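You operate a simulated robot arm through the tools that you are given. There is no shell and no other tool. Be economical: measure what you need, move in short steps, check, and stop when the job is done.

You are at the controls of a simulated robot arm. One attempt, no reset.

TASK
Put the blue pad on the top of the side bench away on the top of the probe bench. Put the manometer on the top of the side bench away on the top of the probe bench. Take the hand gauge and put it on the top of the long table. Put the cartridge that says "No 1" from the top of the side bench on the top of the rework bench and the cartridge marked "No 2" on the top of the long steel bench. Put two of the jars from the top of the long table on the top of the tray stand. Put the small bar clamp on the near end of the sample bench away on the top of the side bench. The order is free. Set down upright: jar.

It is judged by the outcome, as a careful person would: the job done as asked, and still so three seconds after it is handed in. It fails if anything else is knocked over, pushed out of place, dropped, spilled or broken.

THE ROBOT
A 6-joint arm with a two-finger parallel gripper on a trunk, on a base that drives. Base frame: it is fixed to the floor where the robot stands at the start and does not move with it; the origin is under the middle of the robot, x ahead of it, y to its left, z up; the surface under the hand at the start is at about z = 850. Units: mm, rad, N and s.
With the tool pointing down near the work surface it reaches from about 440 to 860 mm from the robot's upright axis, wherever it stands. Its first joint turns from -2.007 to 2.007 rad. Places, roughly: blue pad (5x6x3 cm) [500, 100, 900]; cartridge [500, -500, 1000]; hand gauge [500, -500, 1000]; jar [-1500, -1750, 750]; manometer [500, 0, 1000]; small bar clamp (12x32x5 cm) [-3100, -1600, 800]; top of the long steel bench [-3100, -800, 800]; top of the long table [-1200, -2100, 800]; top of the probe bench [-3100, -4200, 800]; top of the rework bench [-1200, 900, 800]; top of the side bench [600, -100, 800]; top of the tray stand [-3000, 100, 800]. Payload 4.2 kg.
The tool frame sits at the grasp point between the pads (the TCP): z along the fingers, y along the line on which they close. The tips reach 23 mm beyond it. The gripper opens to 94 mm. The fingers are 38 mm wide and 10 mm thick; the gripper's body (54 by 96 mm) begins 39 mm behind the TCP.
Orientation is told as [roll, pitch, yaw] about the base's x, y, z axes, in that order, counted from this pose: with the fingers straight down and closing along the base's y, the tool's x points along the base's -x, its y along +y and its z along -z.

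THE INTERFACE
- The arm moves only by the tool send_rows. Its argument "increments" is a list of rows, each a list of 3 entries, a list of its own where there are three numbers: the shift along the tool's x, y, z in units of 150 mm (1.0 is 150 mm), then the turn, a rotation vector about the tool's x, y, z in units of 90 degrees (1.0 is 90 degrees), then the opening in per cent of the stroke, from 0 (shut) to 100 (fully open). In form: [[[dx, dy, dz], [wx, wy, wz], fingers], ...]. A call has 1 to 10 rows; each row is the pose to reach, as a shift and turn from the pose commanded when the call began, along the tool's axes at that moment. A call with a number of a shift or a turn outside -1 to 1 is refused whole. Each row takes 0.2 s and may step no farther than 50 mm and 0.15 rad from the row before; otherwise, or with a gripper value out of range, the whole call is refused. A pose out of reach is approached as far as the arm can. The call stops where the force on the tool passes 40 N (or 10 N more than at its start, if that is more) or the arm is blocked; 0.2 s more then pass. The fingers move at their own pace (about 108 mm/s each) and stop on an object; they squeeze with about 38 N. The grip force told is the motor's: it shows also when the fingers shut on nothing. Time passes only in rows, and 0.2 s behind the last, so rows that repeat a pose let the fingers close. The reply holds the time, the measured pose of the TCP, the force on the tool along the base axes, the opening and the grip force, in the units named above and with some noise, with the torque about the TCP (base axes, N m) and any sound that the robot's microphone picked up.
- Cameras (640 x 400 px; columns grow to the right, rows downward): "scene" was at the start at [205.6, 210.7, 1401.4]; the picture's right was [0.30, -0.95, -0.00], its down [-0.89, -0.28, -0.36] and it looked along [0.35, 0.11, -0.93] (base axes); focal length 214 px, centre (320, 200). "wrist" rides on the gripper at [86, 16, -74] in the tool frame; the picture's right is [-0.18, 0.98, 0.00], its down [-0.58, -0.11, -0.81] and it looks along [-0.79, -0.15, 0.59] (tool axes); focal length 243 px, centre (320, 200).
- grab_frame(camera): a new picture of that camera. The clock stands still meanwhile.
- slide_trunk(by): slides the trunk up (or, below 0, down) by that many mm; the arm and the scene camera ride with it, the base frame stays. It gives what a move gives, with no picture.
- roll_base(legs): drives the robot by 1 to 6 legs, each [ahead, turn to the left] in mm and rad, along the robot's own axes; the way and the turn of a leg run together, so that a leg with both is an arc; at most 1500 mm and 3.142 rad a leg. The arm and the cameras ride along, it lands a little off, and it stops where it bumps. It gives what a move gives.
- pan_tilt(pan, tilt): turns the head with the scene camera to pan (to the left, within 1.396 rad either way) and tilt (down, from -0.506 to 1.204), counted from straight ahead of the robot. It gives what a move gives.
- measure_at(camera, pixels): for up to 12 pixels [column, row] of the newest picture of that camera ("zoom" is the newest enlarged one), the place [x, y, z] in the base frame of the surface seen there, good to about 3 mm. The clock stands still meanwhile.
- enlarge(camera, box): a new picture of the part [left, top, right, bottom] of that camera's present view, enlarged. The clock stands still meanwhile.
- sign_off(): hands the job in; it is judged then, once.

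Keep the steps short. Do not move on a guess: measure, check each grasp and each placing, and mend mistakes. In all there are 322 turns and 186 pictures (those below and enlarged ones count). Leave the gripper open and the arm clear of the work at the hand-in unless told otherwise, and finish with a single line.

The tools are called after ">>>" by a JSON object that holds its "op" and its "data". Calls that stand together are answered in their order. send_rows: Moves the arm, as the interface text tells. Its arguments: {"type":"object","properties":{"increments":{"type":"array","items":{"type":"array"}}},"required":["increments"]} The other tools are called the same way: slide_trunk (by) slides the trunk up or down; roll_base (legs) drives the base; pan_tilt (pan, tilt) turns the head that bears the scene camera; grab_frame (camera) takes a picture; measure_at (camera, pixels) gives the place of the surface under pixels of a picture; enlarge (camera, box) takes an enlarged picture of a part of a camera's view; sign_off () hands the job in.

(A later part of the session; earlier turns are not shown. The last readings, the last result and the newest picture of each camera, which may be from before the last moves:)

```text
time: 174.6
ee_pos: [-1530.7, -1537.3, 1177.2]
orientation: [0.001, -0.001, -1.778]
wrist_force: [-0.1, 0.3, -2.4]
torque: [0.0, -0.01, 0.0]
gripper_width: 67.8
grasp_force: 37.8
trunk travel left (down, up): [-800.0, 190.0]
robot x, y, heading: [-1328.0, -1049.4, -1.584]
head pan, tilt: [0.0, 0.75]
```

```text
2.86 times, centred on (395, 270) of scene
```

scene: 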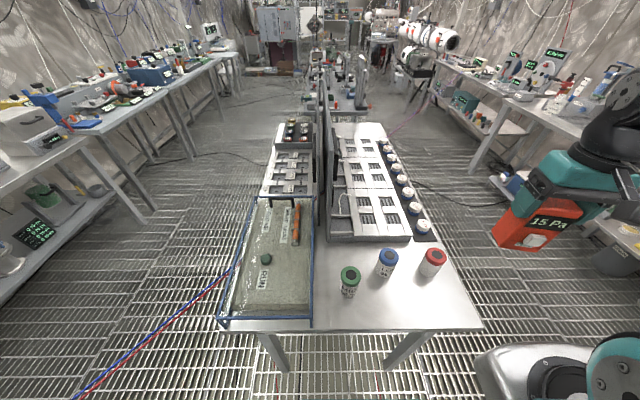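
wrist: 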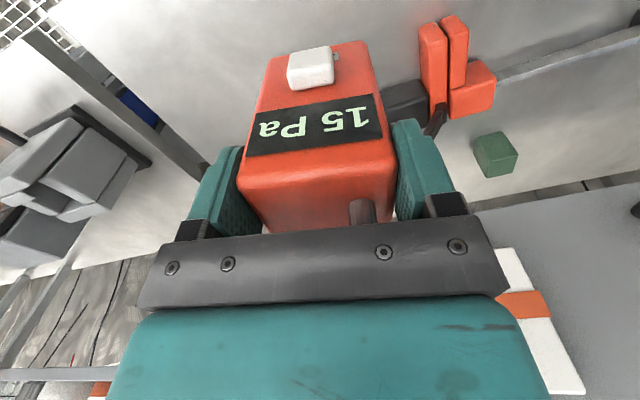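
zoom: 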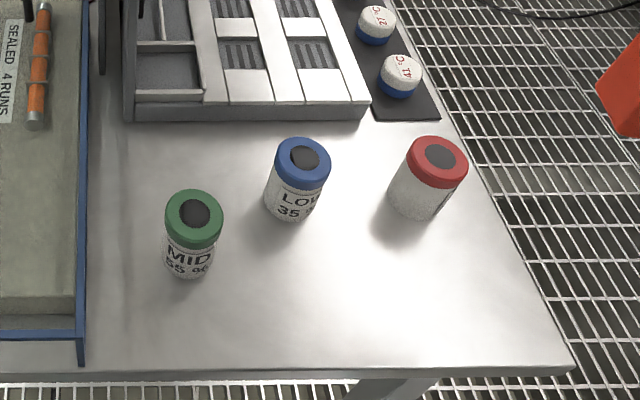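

Jars: green (-1224,-1582), blue (-1343,-1630), red (-1480,-1635), tops at 885. I'll set the gauge at (-1240,-1513), in front of the green jar, so that the blue and red jars stay accessible.

>>> {"op": "send_rows", "data": {"increments": [[[0.09, 0.3, 0], [0, 0, 0], 0], [[0.18, 0.6, 0], [0, 0, 0], 0], [[0.279, 0.9, 0], [0, 0, 0], 0]]}}

>>> {"op": "send_rows", "data": {"increments": [[[0.09, 0.3, 0], [0, 0, 0], 0], [[0.18, 0.6, 0], [0, 0, 0], 0], [[0.279, 0.9, 0], [0, 0, 0], 0], [[0.279, 0.93, 0.3], [0, 0, 0], 0], [[0.279, 0.93, 0.6], [0, 0, 0], 0]]}}

>>> {"op": "grab_frame", "data": {"camera": "scene"}}

```text
time: 175.4
ee_pos: [-1392.5, -1527.5, 1176.7]
orientation: [0.001, 0.001, -1.779]
wrist_force: [-0.7, 0.2, -1.8]
torque: [0.05, -0.01, 0.0]
gripper_width: 68.1
grasp_force: 38.6
trunk travel left (down, up): [-800.0, 190.0]
robot x, y, heading: [-1329.9, -1050.8, -1.588]
head pan, tilt: [0.0, 0.75]
```

```text
time: 176.6
ee_pos: [-1243.6, -1513.3, 1085.9]
orientation: [0.002, -0.002, -1.779]
wrist_force: [-0.1, 1.2, -1.7]
torque: [0.0, -0.07, 0.0]
gripper_width: 67.9
grasp_force: 38.3
trunk travel left (down, up): [-800.0, 190.0]
robot x, y, heading: [-1329.1, -1048.6, -1.588]
head pan, tilt: [0.0, 0.75]
```

```text
132 pictures are left
```

scene: 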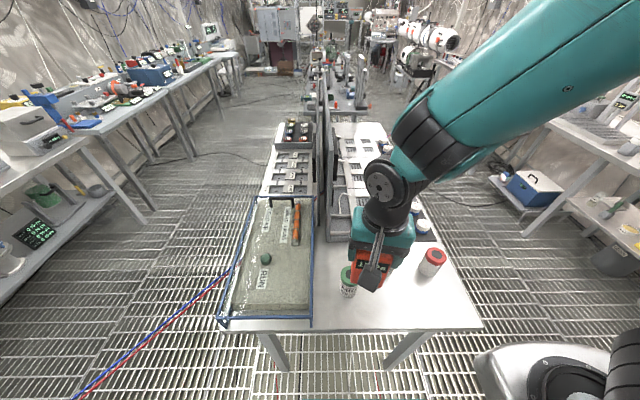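

>>> {"op": "send_rows", "data": {"increments": [[[0, 0, 0.3], [0, 0, 0], 0], [[0, 0, 0.6], [0, 0, 0], 0], [[0, 0, 0.8], [0, 0, 0], 0], [[0, 0, 0.95], [0, 0, 0], 0]]}}

>>> {"op": "grab_frame", "data": {"camera": "wrist"}}

```text
time: 177.5
ee_pos: [-1239.5, -1514.6, 957.7]
orientation: [0.009, -0.003, -1.777]
wrist_force: [-4.1, 6.8, 41.9]
torque: [-1.04, -0.35, -0.03]
gripper_width: 67.7
grasp_force: 37.8
trunk travel left (down, up): [-800.0, 190.0]
robot x, y, heading: [-1328.7, -1051.9, -1.583]
head pan, tilt: [0.0, 0.75]
stopped in row 4: the force on the tool passed its limit at 115 N (the readings are from after the stop); the commanded pose is now the measured one
```

```text
131 pictures are left
```

wrist: 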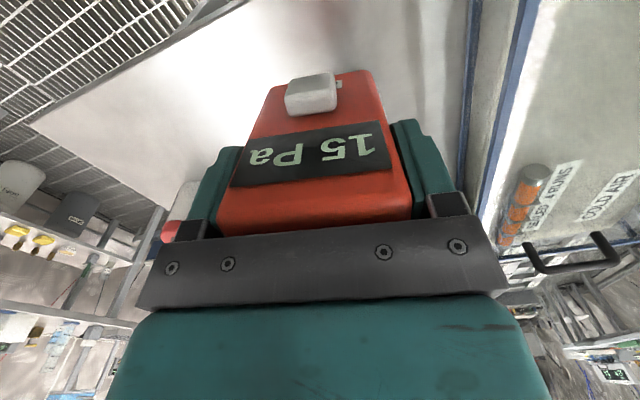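

Unexpected contact at z 958. The gauge's rear edge probably met the green jar's lid. I'll back straight up and look.

>>> {"op": "send_rows", "data": {"increments": [[[0, 0, -0.1], [0, 0, 0], 0], [[0, 0, -0.3], [0, 0, 0], 0], [[0, 0, -0.6], [0, 0, 0], 0], [[0, 0, -0.9], [0, 0, 0], 0]]}}

>>> {"op": "grab_frame", "data": {"camera": "scene"}}

>>> {"op": "enlarge", "data": {"camera": "scene", "box": [300, 200, 490, 340]}}

>>> {"op": "grab_frame", "data": {"camera": "wrist"}}

```text
time: 178.5
ee_pos: [-1243.1, -1513.1, 1091.7]
orientation: [0.005, 0.0, -1.776]
wrist_force: [0.3, -0.7, -3.1]
torque: [0.02, 0.0, 0.0]
gripper_width: 67.7
grasp_force: 38.1
trunk travel left (down, up): [-800.0, 190.0]
robot x, y, heading: [-1329.6, -1048.7, -1.583]
head pan, tilt: [0.0, 0.75]
```

```text
130 pictures are left
```

scene: 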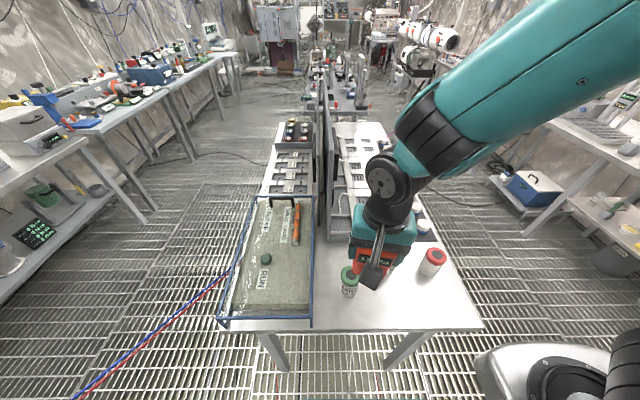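

```text
2.86 times, centred on (395, 270) of scene
```

zoom: 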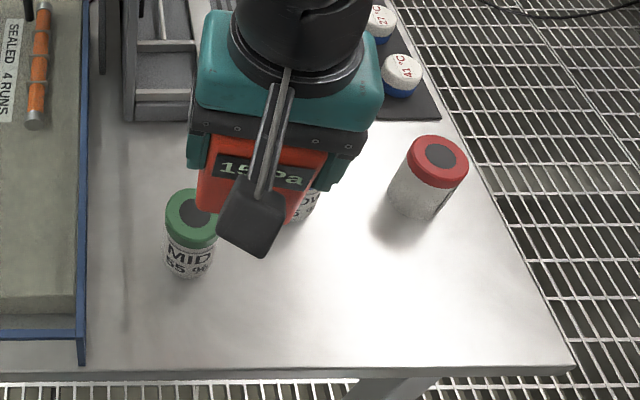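

```text
128 pictures are left
```

wrist: 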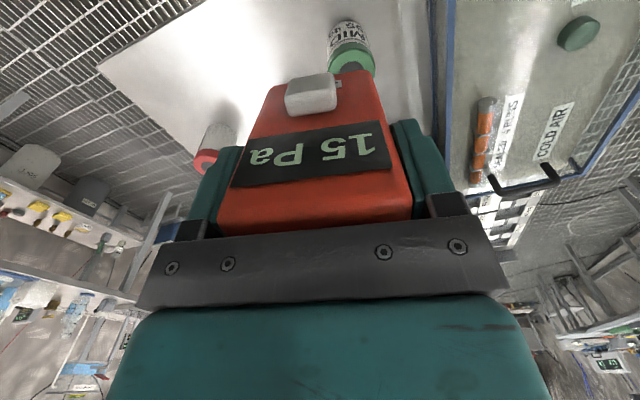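

The green jar still stands in place. I'll measure it from the wrist view to see the true gap.

>>> {"op": "measure_at", "data": {"camera": "wrist", "pixels": [[350, 55], [333, 55], [370, 58], [348, 42], [230, 130], [430, 60], [260, 60], [350, 15], [200, 165]]}}

>>> {"op": "measure_at", "data": {"camera": "zoom", "pixels": [[194, 208], [176, 215], [215, 212], [192, 235], [190, 270], [188, 192], [195, 250]]}}

```text
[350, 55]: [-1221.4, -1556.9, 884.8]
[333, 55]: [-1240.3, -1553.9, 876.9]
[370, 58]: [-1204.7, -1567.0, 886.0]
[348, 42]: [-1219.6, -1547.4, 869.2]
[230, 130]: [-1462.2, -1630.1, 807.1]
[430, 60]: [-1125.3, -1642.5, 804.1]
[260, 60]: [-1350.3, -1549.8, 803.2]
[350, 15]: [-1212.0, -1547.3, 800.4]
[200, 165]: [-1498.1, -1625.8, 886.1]
```

```text
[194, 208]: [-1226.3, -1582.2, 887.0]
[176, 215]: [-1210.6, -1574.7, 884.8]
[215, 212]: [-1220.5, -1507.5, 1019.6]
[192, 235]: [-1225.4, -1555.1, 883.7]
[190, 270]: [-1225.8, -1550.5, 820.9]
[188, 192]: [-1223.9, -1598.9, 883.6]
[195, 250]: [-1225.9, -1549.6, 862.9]
```

The jar's front edge is at y≈-1549, too close. I'll place the gauge at the clear right-front spot (-1450,-1510) instead and later use the green and blue jars. Straightening the yaw too.

>>> {"op": "send_rows", "data": {"increments": [[[-0.045, -0.22, 0], [0, 0, 0], 0], [[-0.09, -0.45, 0], [0, 0, 0], 0], [[-0.139, -0.676, 0], [0, 0, 0], 0]]}}

>>> {"op": "send_rows", "data": {"increments": [[[-0.045, -0.22, 0], [0, 0, -0.06], 0], [[-0.09, -0.45, 0], [0, 0, -0.124], 0], [[-0.125, -0.676, 0], [0, 0, -0.124], 0]]}}

>>> {"op": "grab_frame", "data": {"camera": "scene"}}

>>> {"op": "grab_frame", "data": {"camera": "wrist"}}

```text
time: 179.3
ee_pos: [-1344.8, -1516.8, 1091.6]
orientation: [0.006, -0.001, -1.775]
wrist_force: [0.3, -0.4, -2.1]
torque: [0.02, 0.0, 0.01]
gripper_width: 67.7
grasp_force: 37.2
out of reach, approached as far as the arm can: row 3
trunk travel left (down, up): [-800.0, 190.0]
robot x, y, heading: [-1330.1, -1049.9, -1.584]
head pan, tilt: [0.0, 0.75]
```

```text
time: 180.1
ee_pos: [-1450.0, -1532.3, 1094.9]
orientation: [0.007, -0.003, -1.58]
wrist_force: [1.0, 0.2, -2.0]
torque: [0.02, 0.0, -0.01]
gripper_width: 67.7
grasp_force: 38.4
out of reach, approached as far as the arm can: row 1, 2, 3
trunk travel left (down, up): [-800.0, 190.0]
robot x, y, heading: [-1329.8, -1053.3, -1.583]
head pan, tilt: [0.0, 0.75]
```

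```text
127 pictures are left
```

scene: 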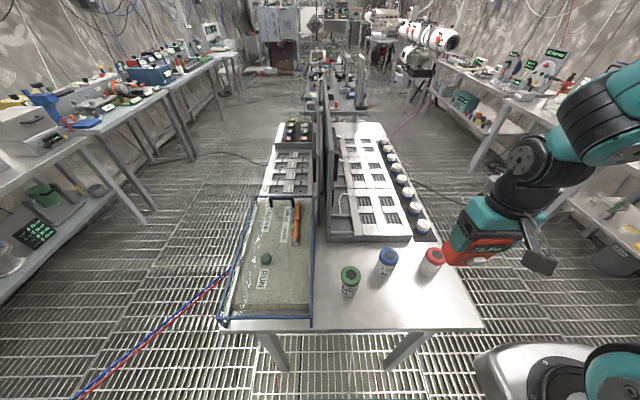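

```text
126 pictures are left
```

wrist: 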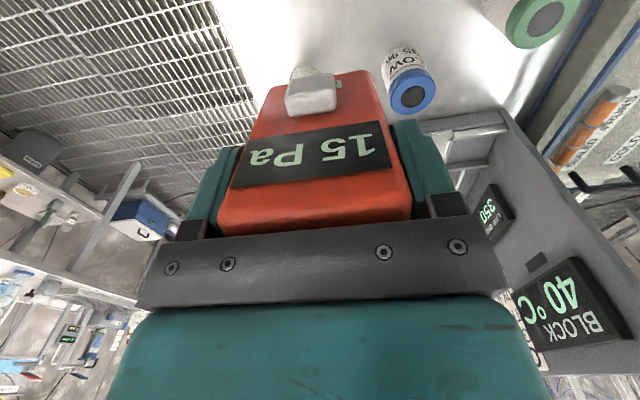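

Spot is clear: the rear edge would be at y≈-1558 and the red jar starts at -1607. Descending slowly.

>>> {"op": "send_rows", "data": {"increments": [[[0.02, 0, 0.3], [0, 0, 0], 0], [[0.04, 0, 0.5], [0, 0, 0], 0], [[0.05, 0, 0.7], [0, 0, 0], 0]]}}

>>> {"op": "send_rows", "data": {"increments": [[[0, 0, 0.2], [0, 0, 0], 0], [[0, 0, 0.35], [0, 0, 0], 0], [[0, 0, 0.48], [0, 0, 0], 0]]}}

```text
time: 180.9
ee_pos: [-1449.7, -1537.6, 987.3]
orientation: [0.005, -0.004, -1.58]
wrist_force: [0.0, -0.3, -1.8]
torque: [-0.02, -0.01, -0.01]
gripper_width: 67.9
grasp_force: 38.1
out of reach, approached as far as the arm can: row 1, 2, 3
trunk travel left (down, up): [-800.0, 190.0]
robot x, y, heading: [-1332.2, -1052.3, -1.582]
head pan, tilt: [0.0, 0.75]
```

```text
time: 181.7
ee_pos: [-1448.6, -1537.3, 914.8]
orientation: [0.005, -0.003, -1.581]
wrist_force: [1.2, -0.4, -2.9]
torque: [0.01, -0.01, 0.03]
gripper_width: 67.9
grasp_force: 38.5
trunk travel left (down, up): [-800.0, 190.0]
robot x, y, heading: [-1328.8, -1053.3, -1.59]
head pan, tilt: [0.0, 0.75]
```

>>> {"op": "send_rows", "data": {"increments": [[[0, 0, 0.02], [0, 0, 0], 0], [[0, 0, 0.04], [0, 0, 0], 0], [[0, 0, 0.05], [0, 0, 0], 0]]}}

>>> {"op": "send_rows", "data": {"increments": [[[0, 0, 0.01], [0, 0, 0], 0], [[0, 0, 0.02], [0, 0, 0], 0], [[0, 0, 0.03], [0, 0, 0], 0]]}}

```text
time: 182.5
ee_pos: [-1447.4, -1539.6, 908.8]
orientation: [0.006, -0.002, -1.58]
wrist_force: [0.0, 0.3, -1.6]
torque: [-0.01, 0.01, 0.01]
gripper_width: 67.7
grasp_force: 37.8
trunk travel left (down, up): [-800.0, 190.0]
robot x, y, heading: [-1335.4, -1057.4, -1.59]
head pan, tilt: [0.0, 0.75]
```

```text
time: 183.3
ee_pos: [-1446.5, -1539.2, 903.8]
orientation: [0.006, -0.001, -1.581]
wrist_force: [-0.2, -1.1, -1.4]
torque: [0.04, -0.01, 0.0]
gripper_width: 68.1
grasp_force: 38.4
trunk travel left (down, up): [-800.0, 190.0]
robot x, y, heading: [-1331.8, -1050.1, -1.584]
head pan, tilt: [0.0, 0.75]
```

>>> {"op": "send_rows", "data": {"increments": [[[0, 0, 0.01], [0, 0, 0], 0], [[0, 0, 0.02], [0, 0, 0], 0], [[0, 0, 0.03], [0, 0, 0], 0]]}}

>>> {"op": "grab_frame", "data": {"camera": "wrist"}}

```text
time: 184.1
ee_pos: [-1447.2, -1538.0, 899.3]
orientation: [0.005, -0.002, -1.58]
wrist_force: [0.1, -0.4, -2.6]
torque: [0.01, 0.0, -0.02]
gripper_width: 67.7
grasp_force: 38.5
trunk travel left (down, up): [-800.0, 190.0]
robot x, y, heading: [-1328.0, -1048.5, -1.589]
head pan, tilt: [0.0, 0.75]
```

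```text
125 pictures are left
```

wrist: 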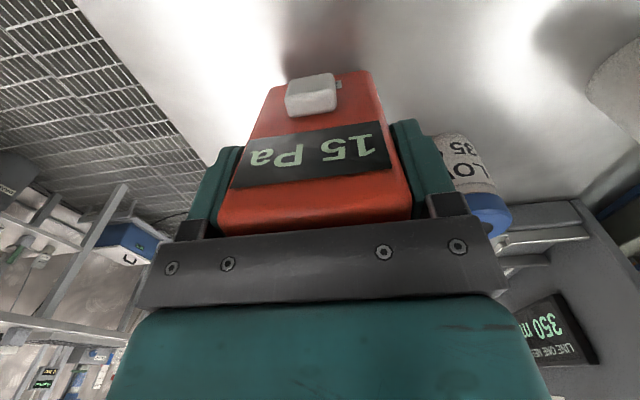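

>>> {"op": "send_rows", "data": {"increments": [[[0, 0, 0.01], [0, 0, 0], 0], [[0, 0, 0.02], [0, 0, 0], 0], [[0, 0, 0.03], [0, 0, 0], 0], [[0, 0, 0.04], [0, 0, 0], 0]]}}

```text
time: 185.1
ee_pos: [-1446.6, -1539.2, 892.6]
orientation: [0.007, -0.001, -1.583]
wrist_force: [0.1, 0.5, -2.6]
torque: [-0.01, 0.04, 0.0]
gripper_width: 67.9
grasp_force: 37.5
trunk travel left (down, up): [-800.0, 190.0]
robot x, y, heading: [-1328.8, -1053.2, -1.591]
head pan, tilt: [0.0, 0.75]
```

>>> {"op": "enlarge", "data": {"camera": "scene", "box": [380, 210, 500, 340]}}

```text
3.08 times, centred on (440, 275) of scene
```

zoom: 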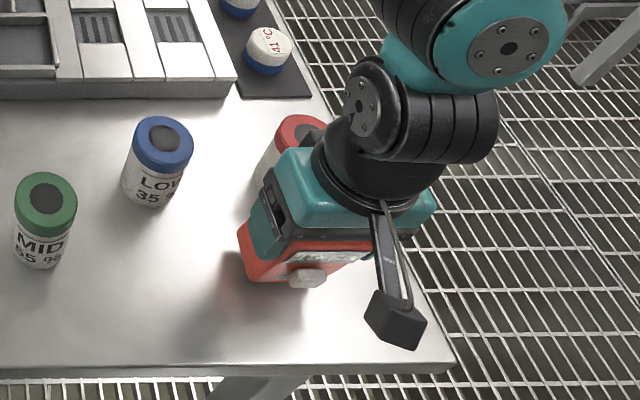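

>>> {"op": "measure_at", "data": {"camera": "zoom", "pixels": [[252, 275], [258, 281], [250, 250], [270, 282], [306, 275], [262, 290], [290, 290]]}}

```text
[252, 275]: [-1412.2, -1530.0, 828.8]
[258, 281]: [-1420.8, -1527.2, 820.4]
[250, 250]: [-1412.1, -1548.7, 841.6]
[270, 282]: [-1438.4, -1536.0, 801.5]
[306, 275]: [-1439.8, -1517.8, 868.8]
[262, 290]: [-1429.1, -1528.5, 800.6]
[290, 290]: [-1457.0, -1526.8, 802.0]
```

The gauge slid up about 20 mm in the grip during the bump, so its base is about 12 mm above the table. Continuing down gently.

>>> {"op": "send_rows", "data": {"increments": [[[0, 0, 0.02], [0, 0, 0], 0], [[0, 0, 0.035], [0, 0, 0], 0], [[0, 0, 0.045], [0, 0, 0], 0]]}}

>>> {"op": "send_rows", "data": {"increments": [[[0, 0, 0.01], [0, 0, 0], 0], [[0, 0, 0.02], [0, 0, 0], 0], [[0, 0, 0.03], [0, 0, 0], 0]]}}

```text
time: 185.9
ee_pos: [-1448.9, -1538.3, 887.3]
orientation: [0.004, -0.002, -1.58]
wrist_force: [-0.2, 0.2, -3.2]
torque: [0.02, -0.01, -0.03]
gripper_width: 67.9
grasp_force: 38.5
trunk travel left (down, up): [-800.0, 190.0]
robot x, y, heading: [-1325.2, -1051.5, -1.586]
head pan, tilt: [0.0, 0.75]
```

```text
time: 186.7
ee_pos: [-1448.1, -1538.3, 883.1]
orientation: [0.005, -0.002, -1.582]
wrist_force: [-0.8, 0.1, -2.7]
torque: [0.06, -0.03, -0.02]
gripper_width: 67.6
grasp_force: 37.9
trunk travel left (down, up): [-800.0, 190.0]
robot x, y, heading: [-1330.0, -1049.3, -1.58]
head pan, tilt: [0.0, 0.75]
```

>>> {"op": "send_rows", "data": {"increments": [[[0, 0, 0.01], [0, 0, 0], 0], [[0, 0, 0.02], [0, 0, 0], 0], [[0, 0, 0.03], [0, 0, 0], 0]]}}

>>> {"op": "enlarge", "data": {"camera": "scene", "box": [400, 240, 480, 320]}}

```text
time: 187.4
ee_pos: [-1447.8, -1538.3, 879.5]
orientation: [0.004, -0.005, -1.581]
wrist_force: [2.7, 1.5, 32.1]
torque: [0.46, 0.95, -0.06]
gripper_width: 68.1
grasp_force: 38.0
trunk travel left (down, up): [-800.0, 190.0]
robot x, y, heading: [-1330.6, -1048.3, -1.587]
head pan, tilt: [0.0, 0.75]
stopped in row 3: the force on the tool passed its limit at 45 N (the readings are from after the stop); the commanded pose is now the measured one
```

```text
5.00 times, centred on (440, 280) of scene
```

zoom: 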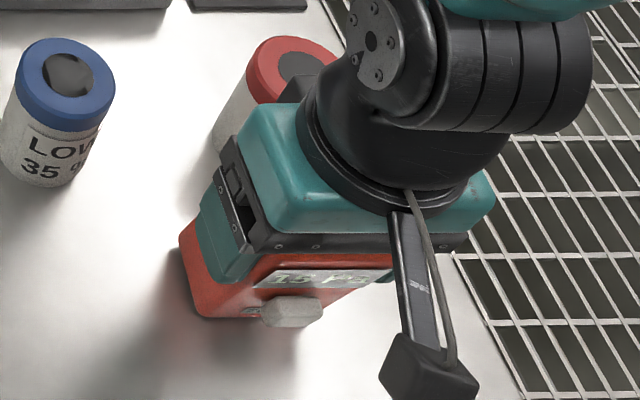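

It's resting on the table. Relieving, opening and rising.

>>> {"op": "send_rows", "data": {"increments": [[[0, 0, -0.015], [0, 0, 0], 0], [[0, 0, -0.015], [0, 0, 0], 85], [[0, 0, -0.015], [0, 0, 0], 100], [[0, 0, -0.015], [0, 0, 0], 100], [[0, 0, -0.015], [0, 0, 0], 100]]}}

>>> {"op": "send_rows", "data": {"increments": [[[0, 0, -0.15], [0, 0, 0], 100], [[0, 0, -0.4], [0, 0, 0], 100], [[0, 0, -0.7], [0, 0, 0], 100], [[0, 0, -1], [0, 0, 0], 100]]}}

>>> {"op": "send_rows", "data": {"increments": [[[0, 0, -0.3], [0, 0, 0], 100], [[0, 0, -0.6], [0, 0, 0], 100], [[0, 0, -0.9], [0, 0, 0], 100]]}}

>>> {"op": "enlarge", "data": {"camera": "scene", "box": [300, 200, 490, 340]}}

```text
time: 188.6
ee_pos: [-1447.5, -1538.5, 881.4]
orientation: [0.006, -0.005, -1.582]
wrist_force: [-0.4, 0.4, 0.1]
torque: [-0.02, 0.0, 0.02]
gripper_width: 94.1
grasp_force: 0.1
trunk travel left (down, up): [-800.0, 190.0]
robot x, y, heading: [-1328.4, -1050.9, -1.585]
head pan, tilt: [0.0, 0.75]
```

```text
time: 189.6
ee_pos: [-1448.3, -1541.4, 1032.2]
orientation: [0.007, -0.001, -1.581]
wrist_force: [0.1, 0.2, 0.1]
torque: [0.04, 0.01, 0.02]
gripper_width: 94.3
grasp_force: 0.1
out of reach, approached as far as the arm can: row 4
trunk travel left (down, up): [-800.0, 190.0]
robot x, y, heading: [-1332.2, -1052.6, -1.586]
head pan, tilt: [0.0, 0.75]
```

```text
time: 190.4
ee_pos: [-1447.5, -1540.2, 1168.4]
orientation: [0.005, -0.004, -1.581]
wrist_force: [0.1, -0.5, -0.7]
torque: [0.01, -0.01, -0.01]
gripper_width: 94.2
grasp_force: 0.1
trunk travel left (down, up): [-800.0, 190.0]
robot x, y, heading: [-1330.8, -1050.9, -1.589]
head pan, tilt: [0.0, 0.75]
```

```text
2.86 times, centred on (395, 270) of scene
```

zoom: 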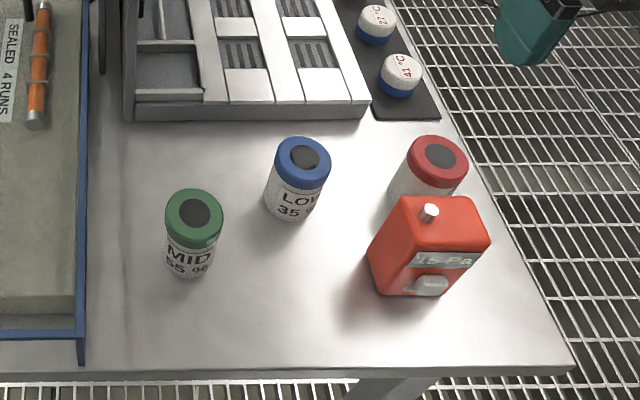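

Gauge is upright and all jars stand. Next I'll take the blue jar at (-1343,-1630): moving over it.

>>> {"op": "send_rows", "data": {"increments": [[[-0.19, 0.23, 0], [0, 0, 0], 100], [[-0.38, 0.46, 0], [0, 0, 0], 100], [[-0.58, 0.7, 0], [0, 0, 0], 100], [[-0.58, 0.7, 0.3], [0, 0, 0], 100], [[-0.58, 0.7, 0.6], [0, 0, 0], 100]]}}

>>> {"op": "grab_frame", "data": {"camera": "wrist"}}

```text
time: 191.6
ee_pos: [-1342.9, -1630.1, 1076.0]
orientation: [0.003, -0.004, -1.582]
wrist_force: [0.8, 0.4, 0.5]
torque: [-0.03, -0.01, -0.01]
gripper_width: 93.9
grasp_force: 0.1
trunk travel left (down, up): [-800.0, 190.0]
robot x, y, heading: [-1329.2, -1049.5, -1.585]
head pan, tilt: [0.0, 0.75]
```

```text
121 pictures are left
```

wrist: 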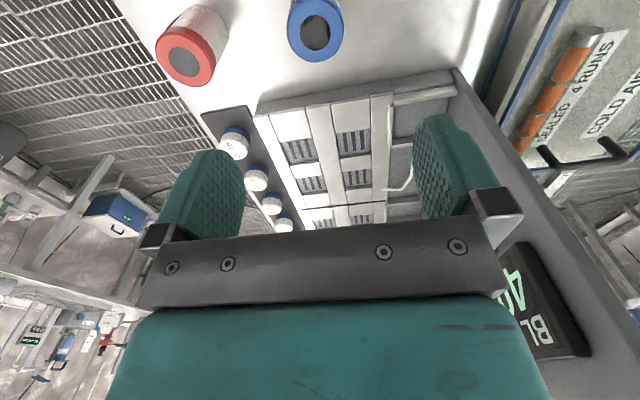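

>>> {"op": "measure_at", "data": {"camera": "wrist", "pixels": [[315, 33], [292, 30], [340, 30], [318, 58], [315, 8], [184, 55], [505, 270], [420, 220]]}}

```text
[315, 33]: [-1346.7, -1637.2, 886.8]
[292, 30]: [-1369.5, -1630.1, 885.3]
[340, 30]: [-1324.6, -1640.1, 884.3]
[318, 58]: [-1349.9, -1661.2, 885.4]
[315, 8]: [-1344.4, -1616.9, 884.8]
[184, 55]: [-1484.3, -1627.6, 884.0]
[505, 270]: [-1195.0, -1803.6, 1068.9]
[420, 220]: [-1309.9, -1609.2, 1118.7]
```

Jar centre (-1347,-1637), diameter about 50. Descend, checking partway.

>>> {"op": "send_rows", "data": {"increments": [[[-0.047, -0.027, 0.2], [0, 0, 0], 100], [[-0.047, -0.027, 0.5], [0, 0, 0], 100], [[-0.047, -0.027, 0.8], [0, 0, 0], 100], [[-0.047, -0.027, 0.95], [0, 0, 0], 100]]}}

>>> {"op": "grab_frame", "data": {"camera": "wrist"}}

>>> {"op": "enlarge", "data": {"camera": "scene", "box": [300, 180, 500, 340]}}

```text
time: 192.6
ee_pos: [-1348.4, -1634.3, 934.6]
orientation: [0.005, -0.006, -1.583]
wrist_force: [0.1, 0.3, 0.5]
torque: [0.01, 0.04, 0.02]
gripper_width: 94.1
grasp_force: 0.0
trunk travel left (down, up): [-800.0, 190.0]
robot x, y, heading: [-1331.2, -1046.6, -1.584]
head pan, tilt: [0.0, 0.75]
```

```text
120 pictures are left
```

wrist: 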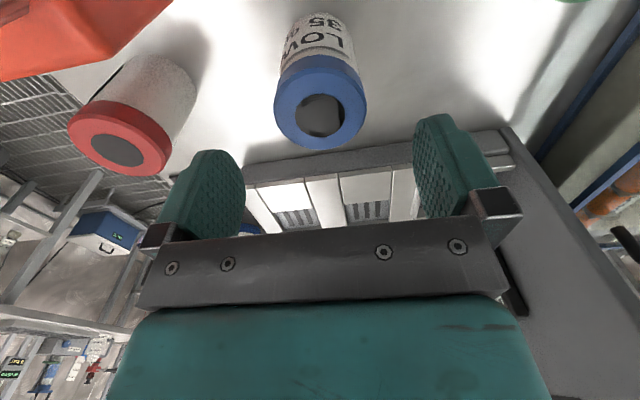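

```text
2.50 times, centred on (400, 260) of scene
```

zoom: 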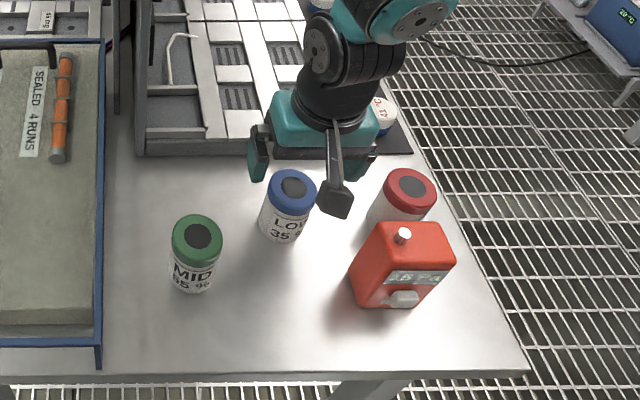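

>>> {"op": "send_rows", "data": {"increments": [[[0, -0.01, 0.2], [0, 0, 0], 100], [[0, -0.01, 0.4], [0, 0, 0], 100], [[0, -0.01, 0.515], [0, 0, 0], 100]]}}

>>> {"op": "send_rows", "data": {"increments": [[[0, 0, 0], [0, 0, 0], 60], [[0, 0, 0], [0, 0, 0], 0], [[0, 0, 0], [0, 0, 0], 0], [[0, 0, 0], [0, 0, 0], 0]]}}

>>> {"op": "grab_frame", "data": {"camera": "wrist"}}

```text
time: 193.4
ee_pos: [-1350.7, -1636.1, 856.8]
orientation: [0.005, -0.004, -1.581]
wrist_force: [-0.1, 0.2, 0.4]
torque: [-0.02, 0.0, 0.01]
gripper_width: 94.0
grasp_force: 0.0
trunk travel left (down, up): [-800.0, 190.0]
robot x, y, heading: [-1327.4, -1052.5, -1.585]
head pan, tilt: [0.0, 0.75]
```

```text
time: 194.4
ee_pos: [-1348.5, -1636.4, 857.3]
orientation: [0.005, -0.002, -1.581]
wrist_force: [0.5, 0.3, 0.0]
torque: [0.04, 0.03, 0.0]
gripper_width: 54.8
grasp_force: 37.9
trunk travel left (down, up): [-800.0, 190.0]
robot x, y, heading: [-1332.5, -1048.2, -1.586]
head pan, tilt: [0.0, 0.75]
```

```text
118 pictures are left
```

wrist: 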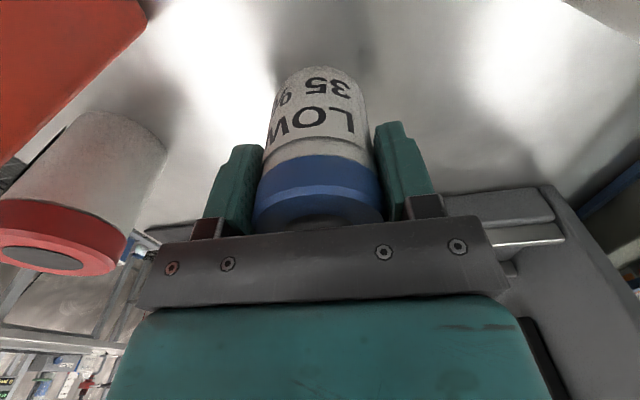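

Gripped (54.8 mm). Lifting straight up.

>>> {"op": "send_rows", "data": {"increments": [[[0, 0, -0.2], [0, 0, 0], 0], [[0, 0, -0.5], [0, 0, 0], 0], [[0, 0, -0.8], [0, 0, 0], 0], [[0, 0, -1], [0, 0, 0], 0]]}}

>>> {"op": "send_rows", "data": {"increments": [[[0, 0, -0.3], [0, 0, 0], 0], [[0, 0, -0.6], [0, 0, 0], 0], [[0, 0, -0.8], [0, 0, 0], 0], [[0, 0, -1], [0, 0, 0], 0]]}}

>>> {"op": "roll_base", "data": {"legs": [[-200, 0], [0, -2.27]]}}

>>> {"op": "pan_tilt", "data": {"pan": 0.0, "tilt": 0.5}}

>>> {"op": "grab_frame", "data": {"camera": "scene"}}

```text
time: 195.4
ee_pos: [-1350.5, -1638.0, 1010.8]
orientation: [0.007, -0.005, -1.582]
wrist_force: [-0.7, -0.1, -1.0]
torque: [0.05, -0.01, -0.01]
gripper_width: 55.3
grasp_force: 38.0
trunk travel left (down, up): [-800.0, 190.0]
robot x, y, heading: [-1333.4, -1047.9, -1.587]
head pan, tilt: [0.0, 0.75]
```

```text
time: 196.4
ee_pos: [-1350.6, -1634.8, 1157.7]
orientation: [0.005, -0.004, -1.583]
wrist_force: [0.2, -0.9, -1.5]
torque: [0.0, 0.05, 0.02]
gripper_width: 55.6
grasp_force: 37.9
trunk travel left (down, up): [-800.0, 190.0]
robot x, y, heading: [-1329.5, -1051.7, -1.586]
head pan, tilt: [0.0, 0.75]
```

```text
time: 203.4
ee_pos: [-1754.1, -452.7, 1157.1]
orientation: [0.007, -0.003, 2.41]
wrist_force: [-0.4, 0.5, -2.1]
torque: [0.0, 0.0, 0.0]
gripper_width: 55.0
grasp_force: 37.9
trunk travel left (down, up): [-800.0, 190.0]
robot x, y, heading: [-1327.5, -853.2, 2.408]
head pan, tilt: [0.0, 0.75]
```

```text
time: 204.2
ee_pos: [-1754.9, -453.6, 1157.4]
orientation: [0.004, -0.004, 2.409]
wrist_force: [-0.2, -1.1, -2.0]
torque: [-0.05, 0.0, 0.01]
gripper_width: 55.0
grasp_force: 38.5
trunk travel left (down, up): [-800.0, 190.0]
robot x, y, heading: [-1327.8, -853.6, 2.407]
head pan, tilt: [0.0, 0.499]
```

```text
117 pictures are left
```

scene: 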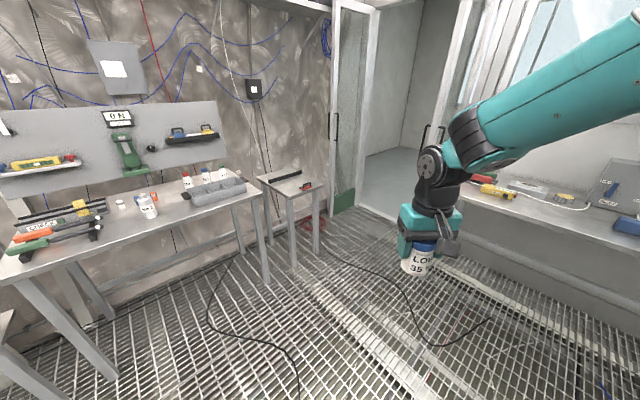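

>>> {"op": "measure_at", "data": {"camera": "scene", "pixels": [[290, 195], [323, 184], [262, 178], [295, 170], [285, 183], [308, 182], [290, 176], [425, 190], [318, 192]]}}

>>> {"op": "enlarge", "data": {"camera": "scene", "box": [230, 140, 350, 230]}}

```text
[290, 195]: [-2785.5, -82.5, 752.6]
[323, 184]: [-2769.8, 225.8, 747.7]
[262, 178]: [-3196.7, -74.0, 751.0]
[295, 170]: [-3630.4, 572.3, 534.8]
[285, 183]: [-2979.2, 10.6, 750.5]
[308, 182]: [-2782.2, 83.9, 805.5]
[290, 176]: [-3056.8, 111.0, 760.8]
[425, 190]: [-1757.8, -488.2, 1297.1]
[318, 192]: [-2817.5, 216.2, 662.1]
```

```text
4.44 times, centred on (290, 185) of scene
```

zoom: 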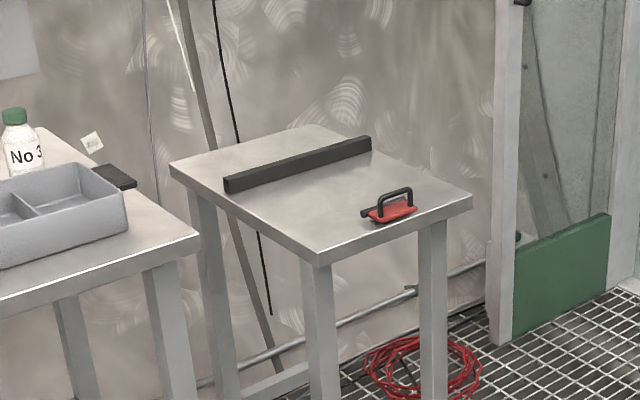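

Tray stand top: x -3200…-2785, y -85…225, z 751; a black bar and a red handle sit on it. Driving there.

>>> {"op": "roll_base", "data": {"legs": [[0, 0.028], [1380, 0], [0, 0.7]]}}

>>> {"op": "pan_tilt", "data": {"pan": 0.0, "tilt": 0.85}}

>>> {"op": "grab_frame", "data": {"camera": "scene"}}

```text
time: 212.6
ee_pos: [-2928.9, 314.9, 1158.4]
orientation: [0.005, -0.003, 2.711]
wrist_force: [0.2, -0.2, -2.2]
torque: [0.02, 0.02, 0.03]
gripper_width: 54.9
grasp_force: 38.2
trunk travel left (down, up): [-800.0, 190.0]
robot x, y, heading: [-2398.8, 62.8, 2.674]
head pan, tilt: [0.0, 0.499]
stopped in leg 3: the robot was blocked; the commanded pose is now the measured one
```

```text
time: 213.4
ee_pos: [-2929.4, 314.7, 1157.8]
orientation: [0.005, -0.004, 2.711]
wrist_force: [0.1, 0.4, -2.0]
torque: [0.03, 0.01, -0.01]
gripper_width: 54.8
grasp_force: 38.3
trunk travel left (down, up): [-800.0, 190.0]
robot x, y, heading: [-2397.9, 62.3, 2.672]
head pan, tilt: [0.0, 0.85]
```

```text
115 pictures are left
```

scene: 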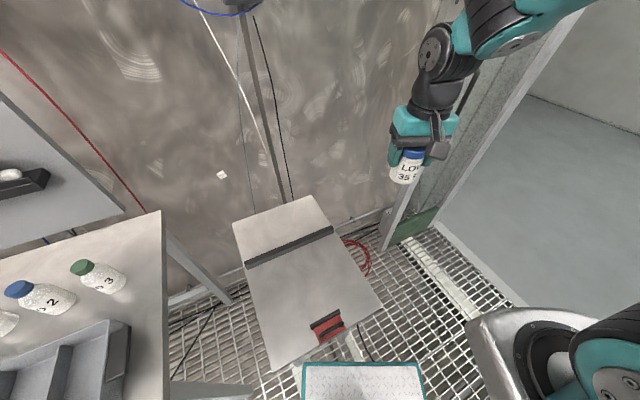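

My base's front-left corner touched the stand's leg while turning (the corner reach is about 426 mm). I'll turn back slightly, back off and then square up.

>>> {"op": "roll_base", "data": {"legs": [[0, -0.06], [-140, 0]]}}

>>> {"op": "roll_base", "data": {"legs": [[0, 0.53]]}}

>>> {"op": "pan_tilt", "data": {"pan": 0.0, "tilt": 0.8}}

>>> {"op": "grab_frame", "data": {"camera": "scene"}}

```text
time: 215.2
ee_pos: [-2792.7, 275.7, 1157.9]
orientation: [0.005, -0.005, 2.652]
wrist_force: [-0.5, -0.1, -1.0]
torque: [0.0, -0.02, 0.0]
gripper_width: 54.9
grasp_force: 38.1
trunk travel left (down, up): [-800.0, 190.0]
robot x, y, heading: [-2277.7, -6.6, 2.617]
head pan, tilt: [0.0, 0.85]
```

```text
time: 217.1
ee_pos: [-2864.9, -25.6, 1156.8]
orientation: [0.006, -0.006, -3.095]
wrist_force: [-0.2, 0.6, -1.5]
torque: [0.01, -0.03, -0.01]
gripper_width: 55.0
grasp_force: 38.0
trunk travel left (down, up): [-800.0, 190.0]
robot x, y, heading: [-2281.0, -7.5, -3.132]
head pan, tilt: [0.0, 0.85]
```

```text
time: 217.7
ee_pos: [-2864.8, -24.6, 1156.5]
orientation: [0.005, -0.005, -3.096]
wrist_force: [0.5, -0.5, -2.1]
torque: [0.06, -0.02, -0.02]
gripper_width: 54.7
grasp_force: 37.9
trunk travel left (down, up): [-800.0, 190.0]
robot x, y, heading: [-2276.6, -7.9, -3.124]
head pan, tilt: [0.0, 0.799]
```

```text
114 pictures are left
```

scene: 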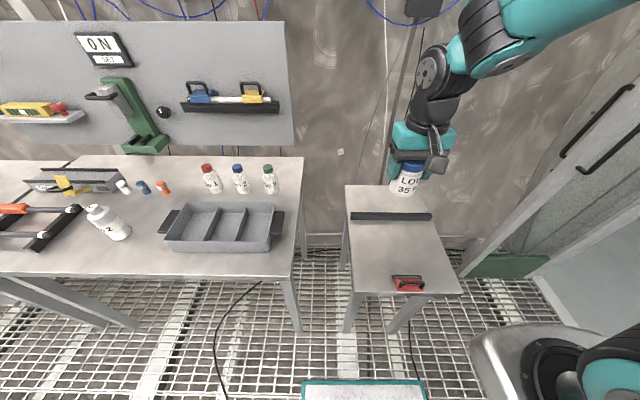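

>>> {"op": "measure_at", "data": {"camera": "scene", "pixels": [[360, 288], [458, 290], [350, 216], [430, 216], [408, 284], [395, 280], [424, 280], [380, 250], [370, 265], [420, 250], [400, 262], [105, 215]]}}

```text
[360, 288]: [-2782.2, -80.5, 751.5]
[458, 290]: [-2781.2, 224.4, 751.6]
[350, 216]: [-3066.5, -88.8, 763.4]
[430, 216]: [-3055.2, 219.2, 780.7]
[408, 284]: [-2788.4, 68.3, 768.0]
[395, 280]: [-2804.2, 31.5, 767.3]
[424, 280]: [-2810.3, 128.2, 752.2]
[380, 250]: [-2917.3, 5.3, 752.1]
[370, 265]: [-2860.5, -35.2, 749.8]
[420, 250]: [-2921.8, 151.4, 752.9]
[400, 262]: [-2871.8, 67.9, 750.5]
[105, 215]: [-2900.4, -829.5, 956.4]
```

Free area behind the red handle. I'll put this jar at (-2930,0).

>>> {"op": "send_rows", "data": {"increments": [[[-0.2, -0.09, 0], [0, 0, 0], 0], [[-0.425, -0.187, 0], [0, 0, 0], 0], [[-0.425, -0.187, 0.3], [0, 0, 0], 0], [[-0.425, -0.187, 0.6], [0, 0, 0], 0], [[-0.425, -0.187, 0.9], [0, 0, 0], 0]]}}

>>> {"op": "send_rows", "data": {"increments": [[[0, 0, 0.3], [0, 0, 0], 0], [[0, 0, 0.6], [0, 0, 0], 0], [[0, 0, 0.9], [0, 0, 0], 0]]}}

>>> {"op": "send_rows", "data": {"increments": [[[0, 0, 0.2], [0, 0, 0], 0], [[0, 0, 0.35], [0, 0, 0], 0], [[0, 0, 0.42], [0, 0, 0], 0]]}}

>>> {"op": "grab_frame", "data": {"camera": "wrist"}}

```text
time: 218.9
ee_pos: [-2930.7, -0.2, 1023.4]
orientation: [0.004, -0.004, -3.096]
wrist_force: [0.2, 0.2, -1.1]
torque: [-0.01, 0.01, 0.03]
gripper_width: 54.7
grasp_force: 38.0
trunk travel left (down, up): [-800.0, 190.0]
robot x, y, heading: [-2278.7, -3.4, -3.129]
head pan, tilt: [0.0, 0.799]
```

```text
time: 219.7
ee_pos: [-2930.7, -1.9, 887.3]
orientation: [0.005, -0.005, -3.095]
wrist_force: [0.7, -0.1, -2.3]
torque: [0.02, -0.02, -0.01]
gripper_width: 55.1
grasp_force: 38.2
trunk travel left (down, up): [-800.0, 190.0]
robot x, y, heading: [-2282.0, -5.7, -3.13]
head pan, tilt: [0.0, 0.799]
```

```text
time: 220.5
ee_pos: [-2931.1, -0.9, 825.0]
orientation: [0.005, -0.003, -3.096]
wrist_force: [0.4, -0.3, -1.2]
torque: [-0.01, 0.0, 0.0]
gripper_width: 54.8
grasp_force: 37.7
trunk travel left (down, up): [-800.0, 190.0]
robot x, y, heading: [-2282.3, -6.1, -3.135]
head pan, tilt: [0.0, 0.799]
```

```text
113 pictures are left
```

wrist: 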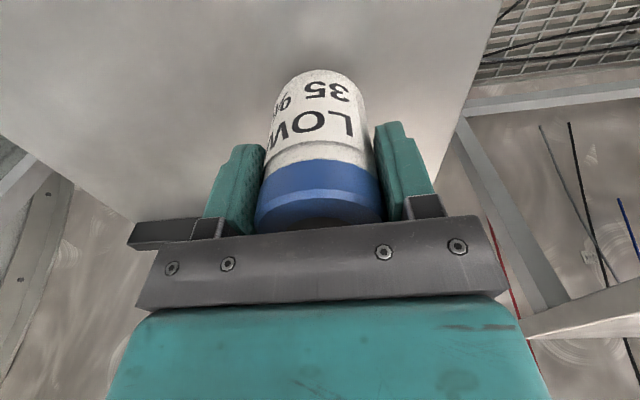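

Lowering the last ~17 mm in fine steps.

>>> {"op": "send_rows", "data": {"increments": [[[0, 0, 0.04], [0, 0, 0], 0], [[0, 0, 0.07], [0, 0, 0], 0], [[0, 0, 0.09], [0, 0, 0], 0], [[0, 0, 0.1], [0, 0, 0], 0]]}}

>>> {"op": "send_rows", "data": {"increments": [[[0, 0, 0.008], [0, 0, 0], 0], [[0, 0, 0.016], [0, 0, 0], 0], [[0, 0, 0.024], [0, 0, 0], 0]]}}

```text
time: 221.5
ee_pos: [-2932.2, -2.5, 809.7]
orientation: [0.005, -0.005, -3.097]
wrist_force: [-0.6, 0.1, -1.1]
torque: [-0.01, -0.03, 0.01]
gripper_width: 54.8
grasp_force: 38.1
trunk travel left (down, up): [-800.0, 190.0]
robot x, y, heading: [-2282.8, -7.3, -3.13]
head pan, tilt: [0.0, 0.799]
```

```text
time: 222.3
ee_pos: [-2931.6, -2.1, 806.9]
orientation: [0.006, -0.007, -3.098]
wrist_force: [3.1, 0.9, 21.4]
torque: [0.48, -0.35, -0.15]
gripper_width: 54.8
grasp_force: 37.9
trunk travel left (down, up): [-800.0, 190.0]
robot x, y, heading: [-2282.8, -7.1, -3.127]
head pan, tilt: [0.0, 0.799]
```

>>> {"op": "send_rows", "data": {"increments": [[[0, 0, -0.007], [0, 0, 0], 0], [[0, 0, -0.007], [0, 0, 0], 65], [[0, 0, -0.007], [0, 0, 0], 100], [[0, 0, -0.007], [0, 0, 0], 100], [[0, 0, -0.007], [0, 0, 0], 100]]}}

>>> {"op": "send_rows", "data": {"increments": [[[0, 0, -0.2], [0, 0, 0], 100], [[0, 0, -0.5], [0, 0, 0], 100], [[0, 0, -0.8], [0, 0, 0], 100], [[0, 0, -1], [0, 0, 0], 100]]}}

>>> {"op": "send_rows", "data": {"increments": [[[0, 0, -0.3], [0, 0, 0], 100], [[0, 0, -0.6], [0, 0, 0], 100], [[0, 0, -0.8], [0, 0, 0], 100], [[0, 0, -1], [0, 0, 0], 100]]}}

>>> {"op": "enlarge", "data": {"camera": "scene", "box": [320, 170, 480, 310]}}

```text
time: 223.5
ee_pos: [-2931.7, -1.2, 806.3]
orientation: [0.006, -0.005, -3.095]
wrist_force: [-0.5, 0.0, 0.3]
torque: [0.01, -0.02, 0.02]
gripper_width: 94.0
grasp_force: 0.0
trunk travel left (down, up): [-800.0, 190.0]
robot x, y, heading: [-2280.7, -7.2, -3.129]
head pan, tilt: [0.0, 0.799]
```

```text
time: 224.5
ee_pos: [-2930.3, -1.5, 957.1]
orientation: [0.005, -0.004, -3.096]
wrist_force: [-0.2, 0.2, -0.7]
torque: [0.01, -0.01, 0.01]
gripper_width: 94.0
grasp_force: 0.1
trunk travel left (down, up): [-800.0, 190.0]
robot x, y, heading: [-2281.0, -3.8, -3.127]
head pan, tilt: [0.0, 0.799]
```

```text
time: 225.5
ee_pos: [-2933.2, -1.9, 1105.9]
orientation: [0.006, -0.005, -3.097]
wrist_force: [0.0, 0.6, -1.0]
torque: [0.01, -0.01, 0.02]
gripper_width: 94.0
grasp_force: 0.1
trunk travel left (down, up): [-800.0, 190.0]
robot x, y, heading: [-2280.7, -3.7, -3.13]
head pan, tilt: [0.0, 0.799]
```

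```text
2.86 times, centred on (400, 240) of scene
```

zoom: 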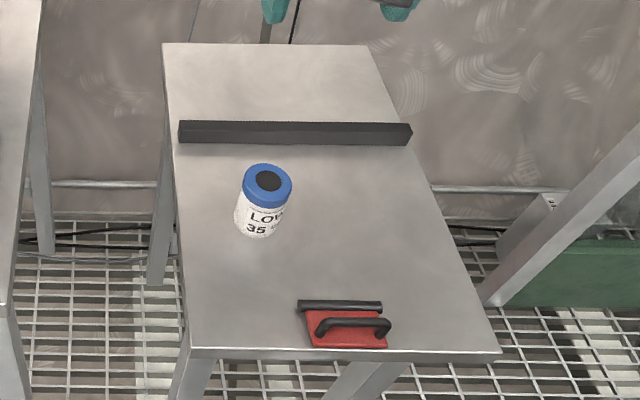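

Jar one is upright on the tray stand. Raising and going back for the green jar.

>>> {"op": "send_rows", "data": {"increments": [[[0.1, 0, -0.2], [0, 0, 0], 100], [[0.3, 0, -0.4], [0, 0, 0], 100], [[0.6, 0, -0.4], [0, 0, 0], 100]]}}

>>> {"op": "roll_base", "data": {"legs": [[0, 2.337], [1380, 0]]}}

>>> {"op": "roll_base", "data": {"legs": [[0, -0.77]]}}

>>> {"op": "pan_tilt", "data": {"pan": 0.0, "tilt": 0.8}}

>>> {"op": "grab_frame", "data": {"camera": "scene"}}

```text
time: 226.3
ee_pos: [-2841.8, 4.6, 1167.0]
orientation: [0.006, -0.005, -3.096]
wrist_force: [-0.2, 0.8, 0.2]
torque: [0.01, -0.02, 0.0]
gripper_width: 94.2
grasp_force: 0.0
trunk travel left (down, up): [-800.0, 190.0]
robot x, y, heading: [-2281.5, -4.0, -3.127]
head pan, tilt: [0.0, 0.799]
```

```text
time: 238.8
ee_pos: [-972.6, -1469.5, 1167.0]
orientation: [0.005, -0.004, -0.799]
wrist_force: [-1.2, -0.1, 0.2]
torque: [-0.02, -0.02, -0.02]
gripper_width: 94.1
grasp_force: 0.0
trunk travel left (down, up): [-800.0, 190.0]
robot x, y, heading: [-1339.6, -1045.6, -0.832]
head pan, tilt: [0.0, 0.799]
```

```text
time: 241.2
ee_pos: [-1369.8, -1603.3, 1167.5]
orientation: [0.005, -0.006, -1.564]
wrist_force: [0.4, -1.0, -0.6]
torque: [0.01, -0.01, 0.0]
gripper_width: 93.7
grasp_force: 0.0
trunk travel left (down, up): [-800.0, 190.0]
robot x, y, heading: [-1337.2, -1043.4, -1.602]
head pan, tilt: [0.0, 0.799]
```

```text
time: 241.8
ee_pos: [-1369.2, -1603.6, 1168.2]
orientation: [0.005, -0.004, -1.565]
wrist_force: [-0.4, 0.4, 0.8]
torque: [-0.01, 0.02, 0.05]
gripper_width: 93.9
grasp_force: 0.2
trunk travel left (down, up): [-800.0, 190.0]
robot x, y, heading: [-1340.2, -1042.3, -1.599]
head pan, tilt: [0.0, 0.799]
```

```text
111 pictures are left
```

scene: 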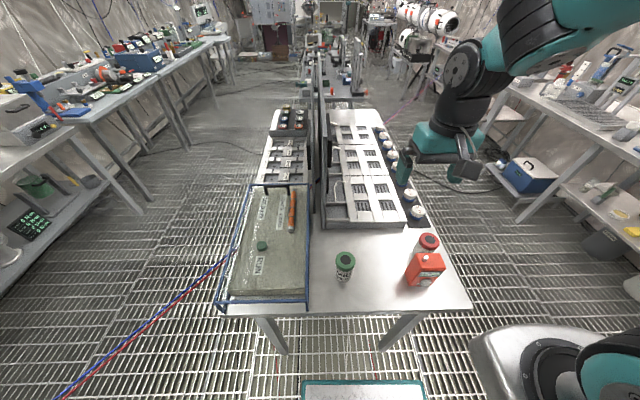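

>>> {"op": "measure_at", "data": {"camera": "scene", "pixels": [[345, 258], [345, 252], [345, 266], [337, 258], [354, 258], [309, 290], [428, 240]]}}

```text
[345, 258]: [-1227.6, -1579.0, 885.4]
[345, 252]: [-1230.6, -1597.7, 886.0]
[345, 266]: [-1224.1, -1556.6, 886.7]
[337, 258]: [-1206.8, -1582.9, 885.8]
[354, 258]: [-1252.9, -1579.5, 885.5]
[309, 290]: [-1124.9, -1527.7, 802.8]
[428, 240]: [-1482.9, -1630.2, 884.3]
```

Green jar centre (-1229,-1578). Moving over.

>>> {"op": "send_rows", "data": {"increments": [[[0.05, 0.3, 0], [0, 0, 0], 100], [[0.1, 0.6, 0], [0, 0, 0], 100], [[0.165, 0.9, 0], [0, 0, 0], 100], [[0.165, 0.938, 0.25], [0, 0, 0], 100], [[0.165, 0.938, 0.55], [0, 0, 0], 100]]}}

>>> {"op": "grab_frame", "data": {"camera": "wrist"}}

```text
time: 243.0
ee_pos: [-1229.7, -1581.4, 1086.0]
orientation: [0.006, -0.005, -1.565]
wrist_force: [-0.5, 0.4, 0.5]
torque: [-0.04, -0.01, 0.02]
gripper_width: 94.0
grasp_force: 0.0
trunk travel left (down, up): [-800.0, 190.0]
robot x, y, heading: [-1335.2, -1044.1, -1.6]
head pan, tilt: [0.0, 0.799]
```

```text
110 pictures are left
```

wrist: 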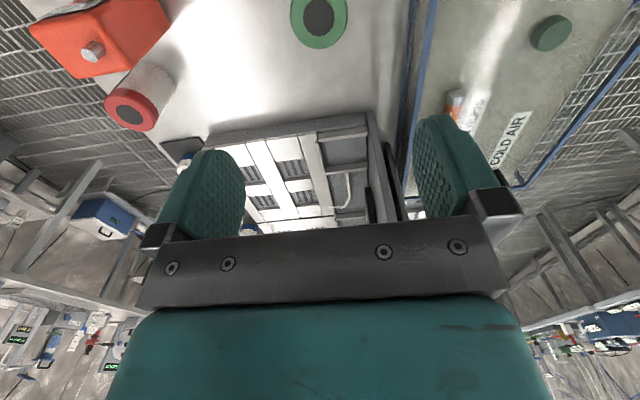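

>>> {"op": "measure_at", "data": {"camera": "wrist", "pixels": [[319, 16], [294, 14], [344, 16], [319, 44], [408, 60], [432, 20]]}}

```text
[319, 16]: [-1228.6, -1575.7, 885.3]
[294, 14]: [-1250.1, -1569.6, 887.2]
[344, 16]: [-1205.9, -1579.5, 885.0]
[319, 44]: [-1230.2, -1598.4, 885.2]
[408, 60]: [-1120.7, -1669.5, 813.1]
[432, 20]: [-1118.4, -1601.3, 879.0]
```

>>> {"op": "send_rows", "data": {"increments": [[[0.035, 0.005, 0.3], [0, 0, 0], 100], [[0.035, 0.005, 0.6], [0, 0, 0], 100], [[0.035, 0.005, 0.9], [0, 0, 0], 100]]}}

>>> {"op": "grab_frame", "data": {"camera": "wrist"}}

```text
time: 243.8
ee_pos: [-1226.9, -1574.0, 951.6]
orientation: [0.006, -0.006, -1.565]
wrist_force: [-0.9, 1.4, 0.2]
torque: [-0.02, -0.04, -0.02]
gripper_width: 94.2
grasp_force: 0.1
trunk travel left (down, up): [-800.0, 190.0]
robot x, y, heading: [-1336.8, -1044.9, -1.601]
head pan, tilt: [0.0, 0.799]
```

```text
109 pictures are left
```

wrist: 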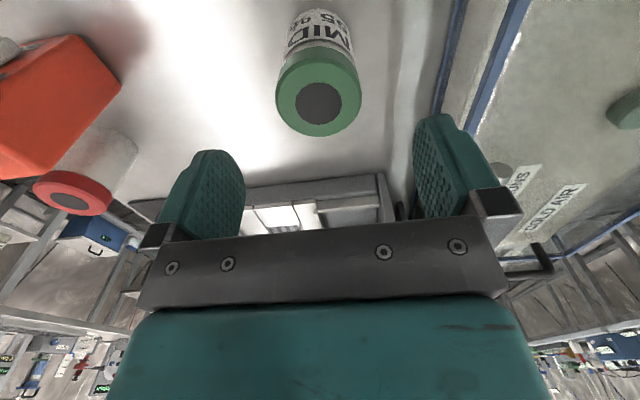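

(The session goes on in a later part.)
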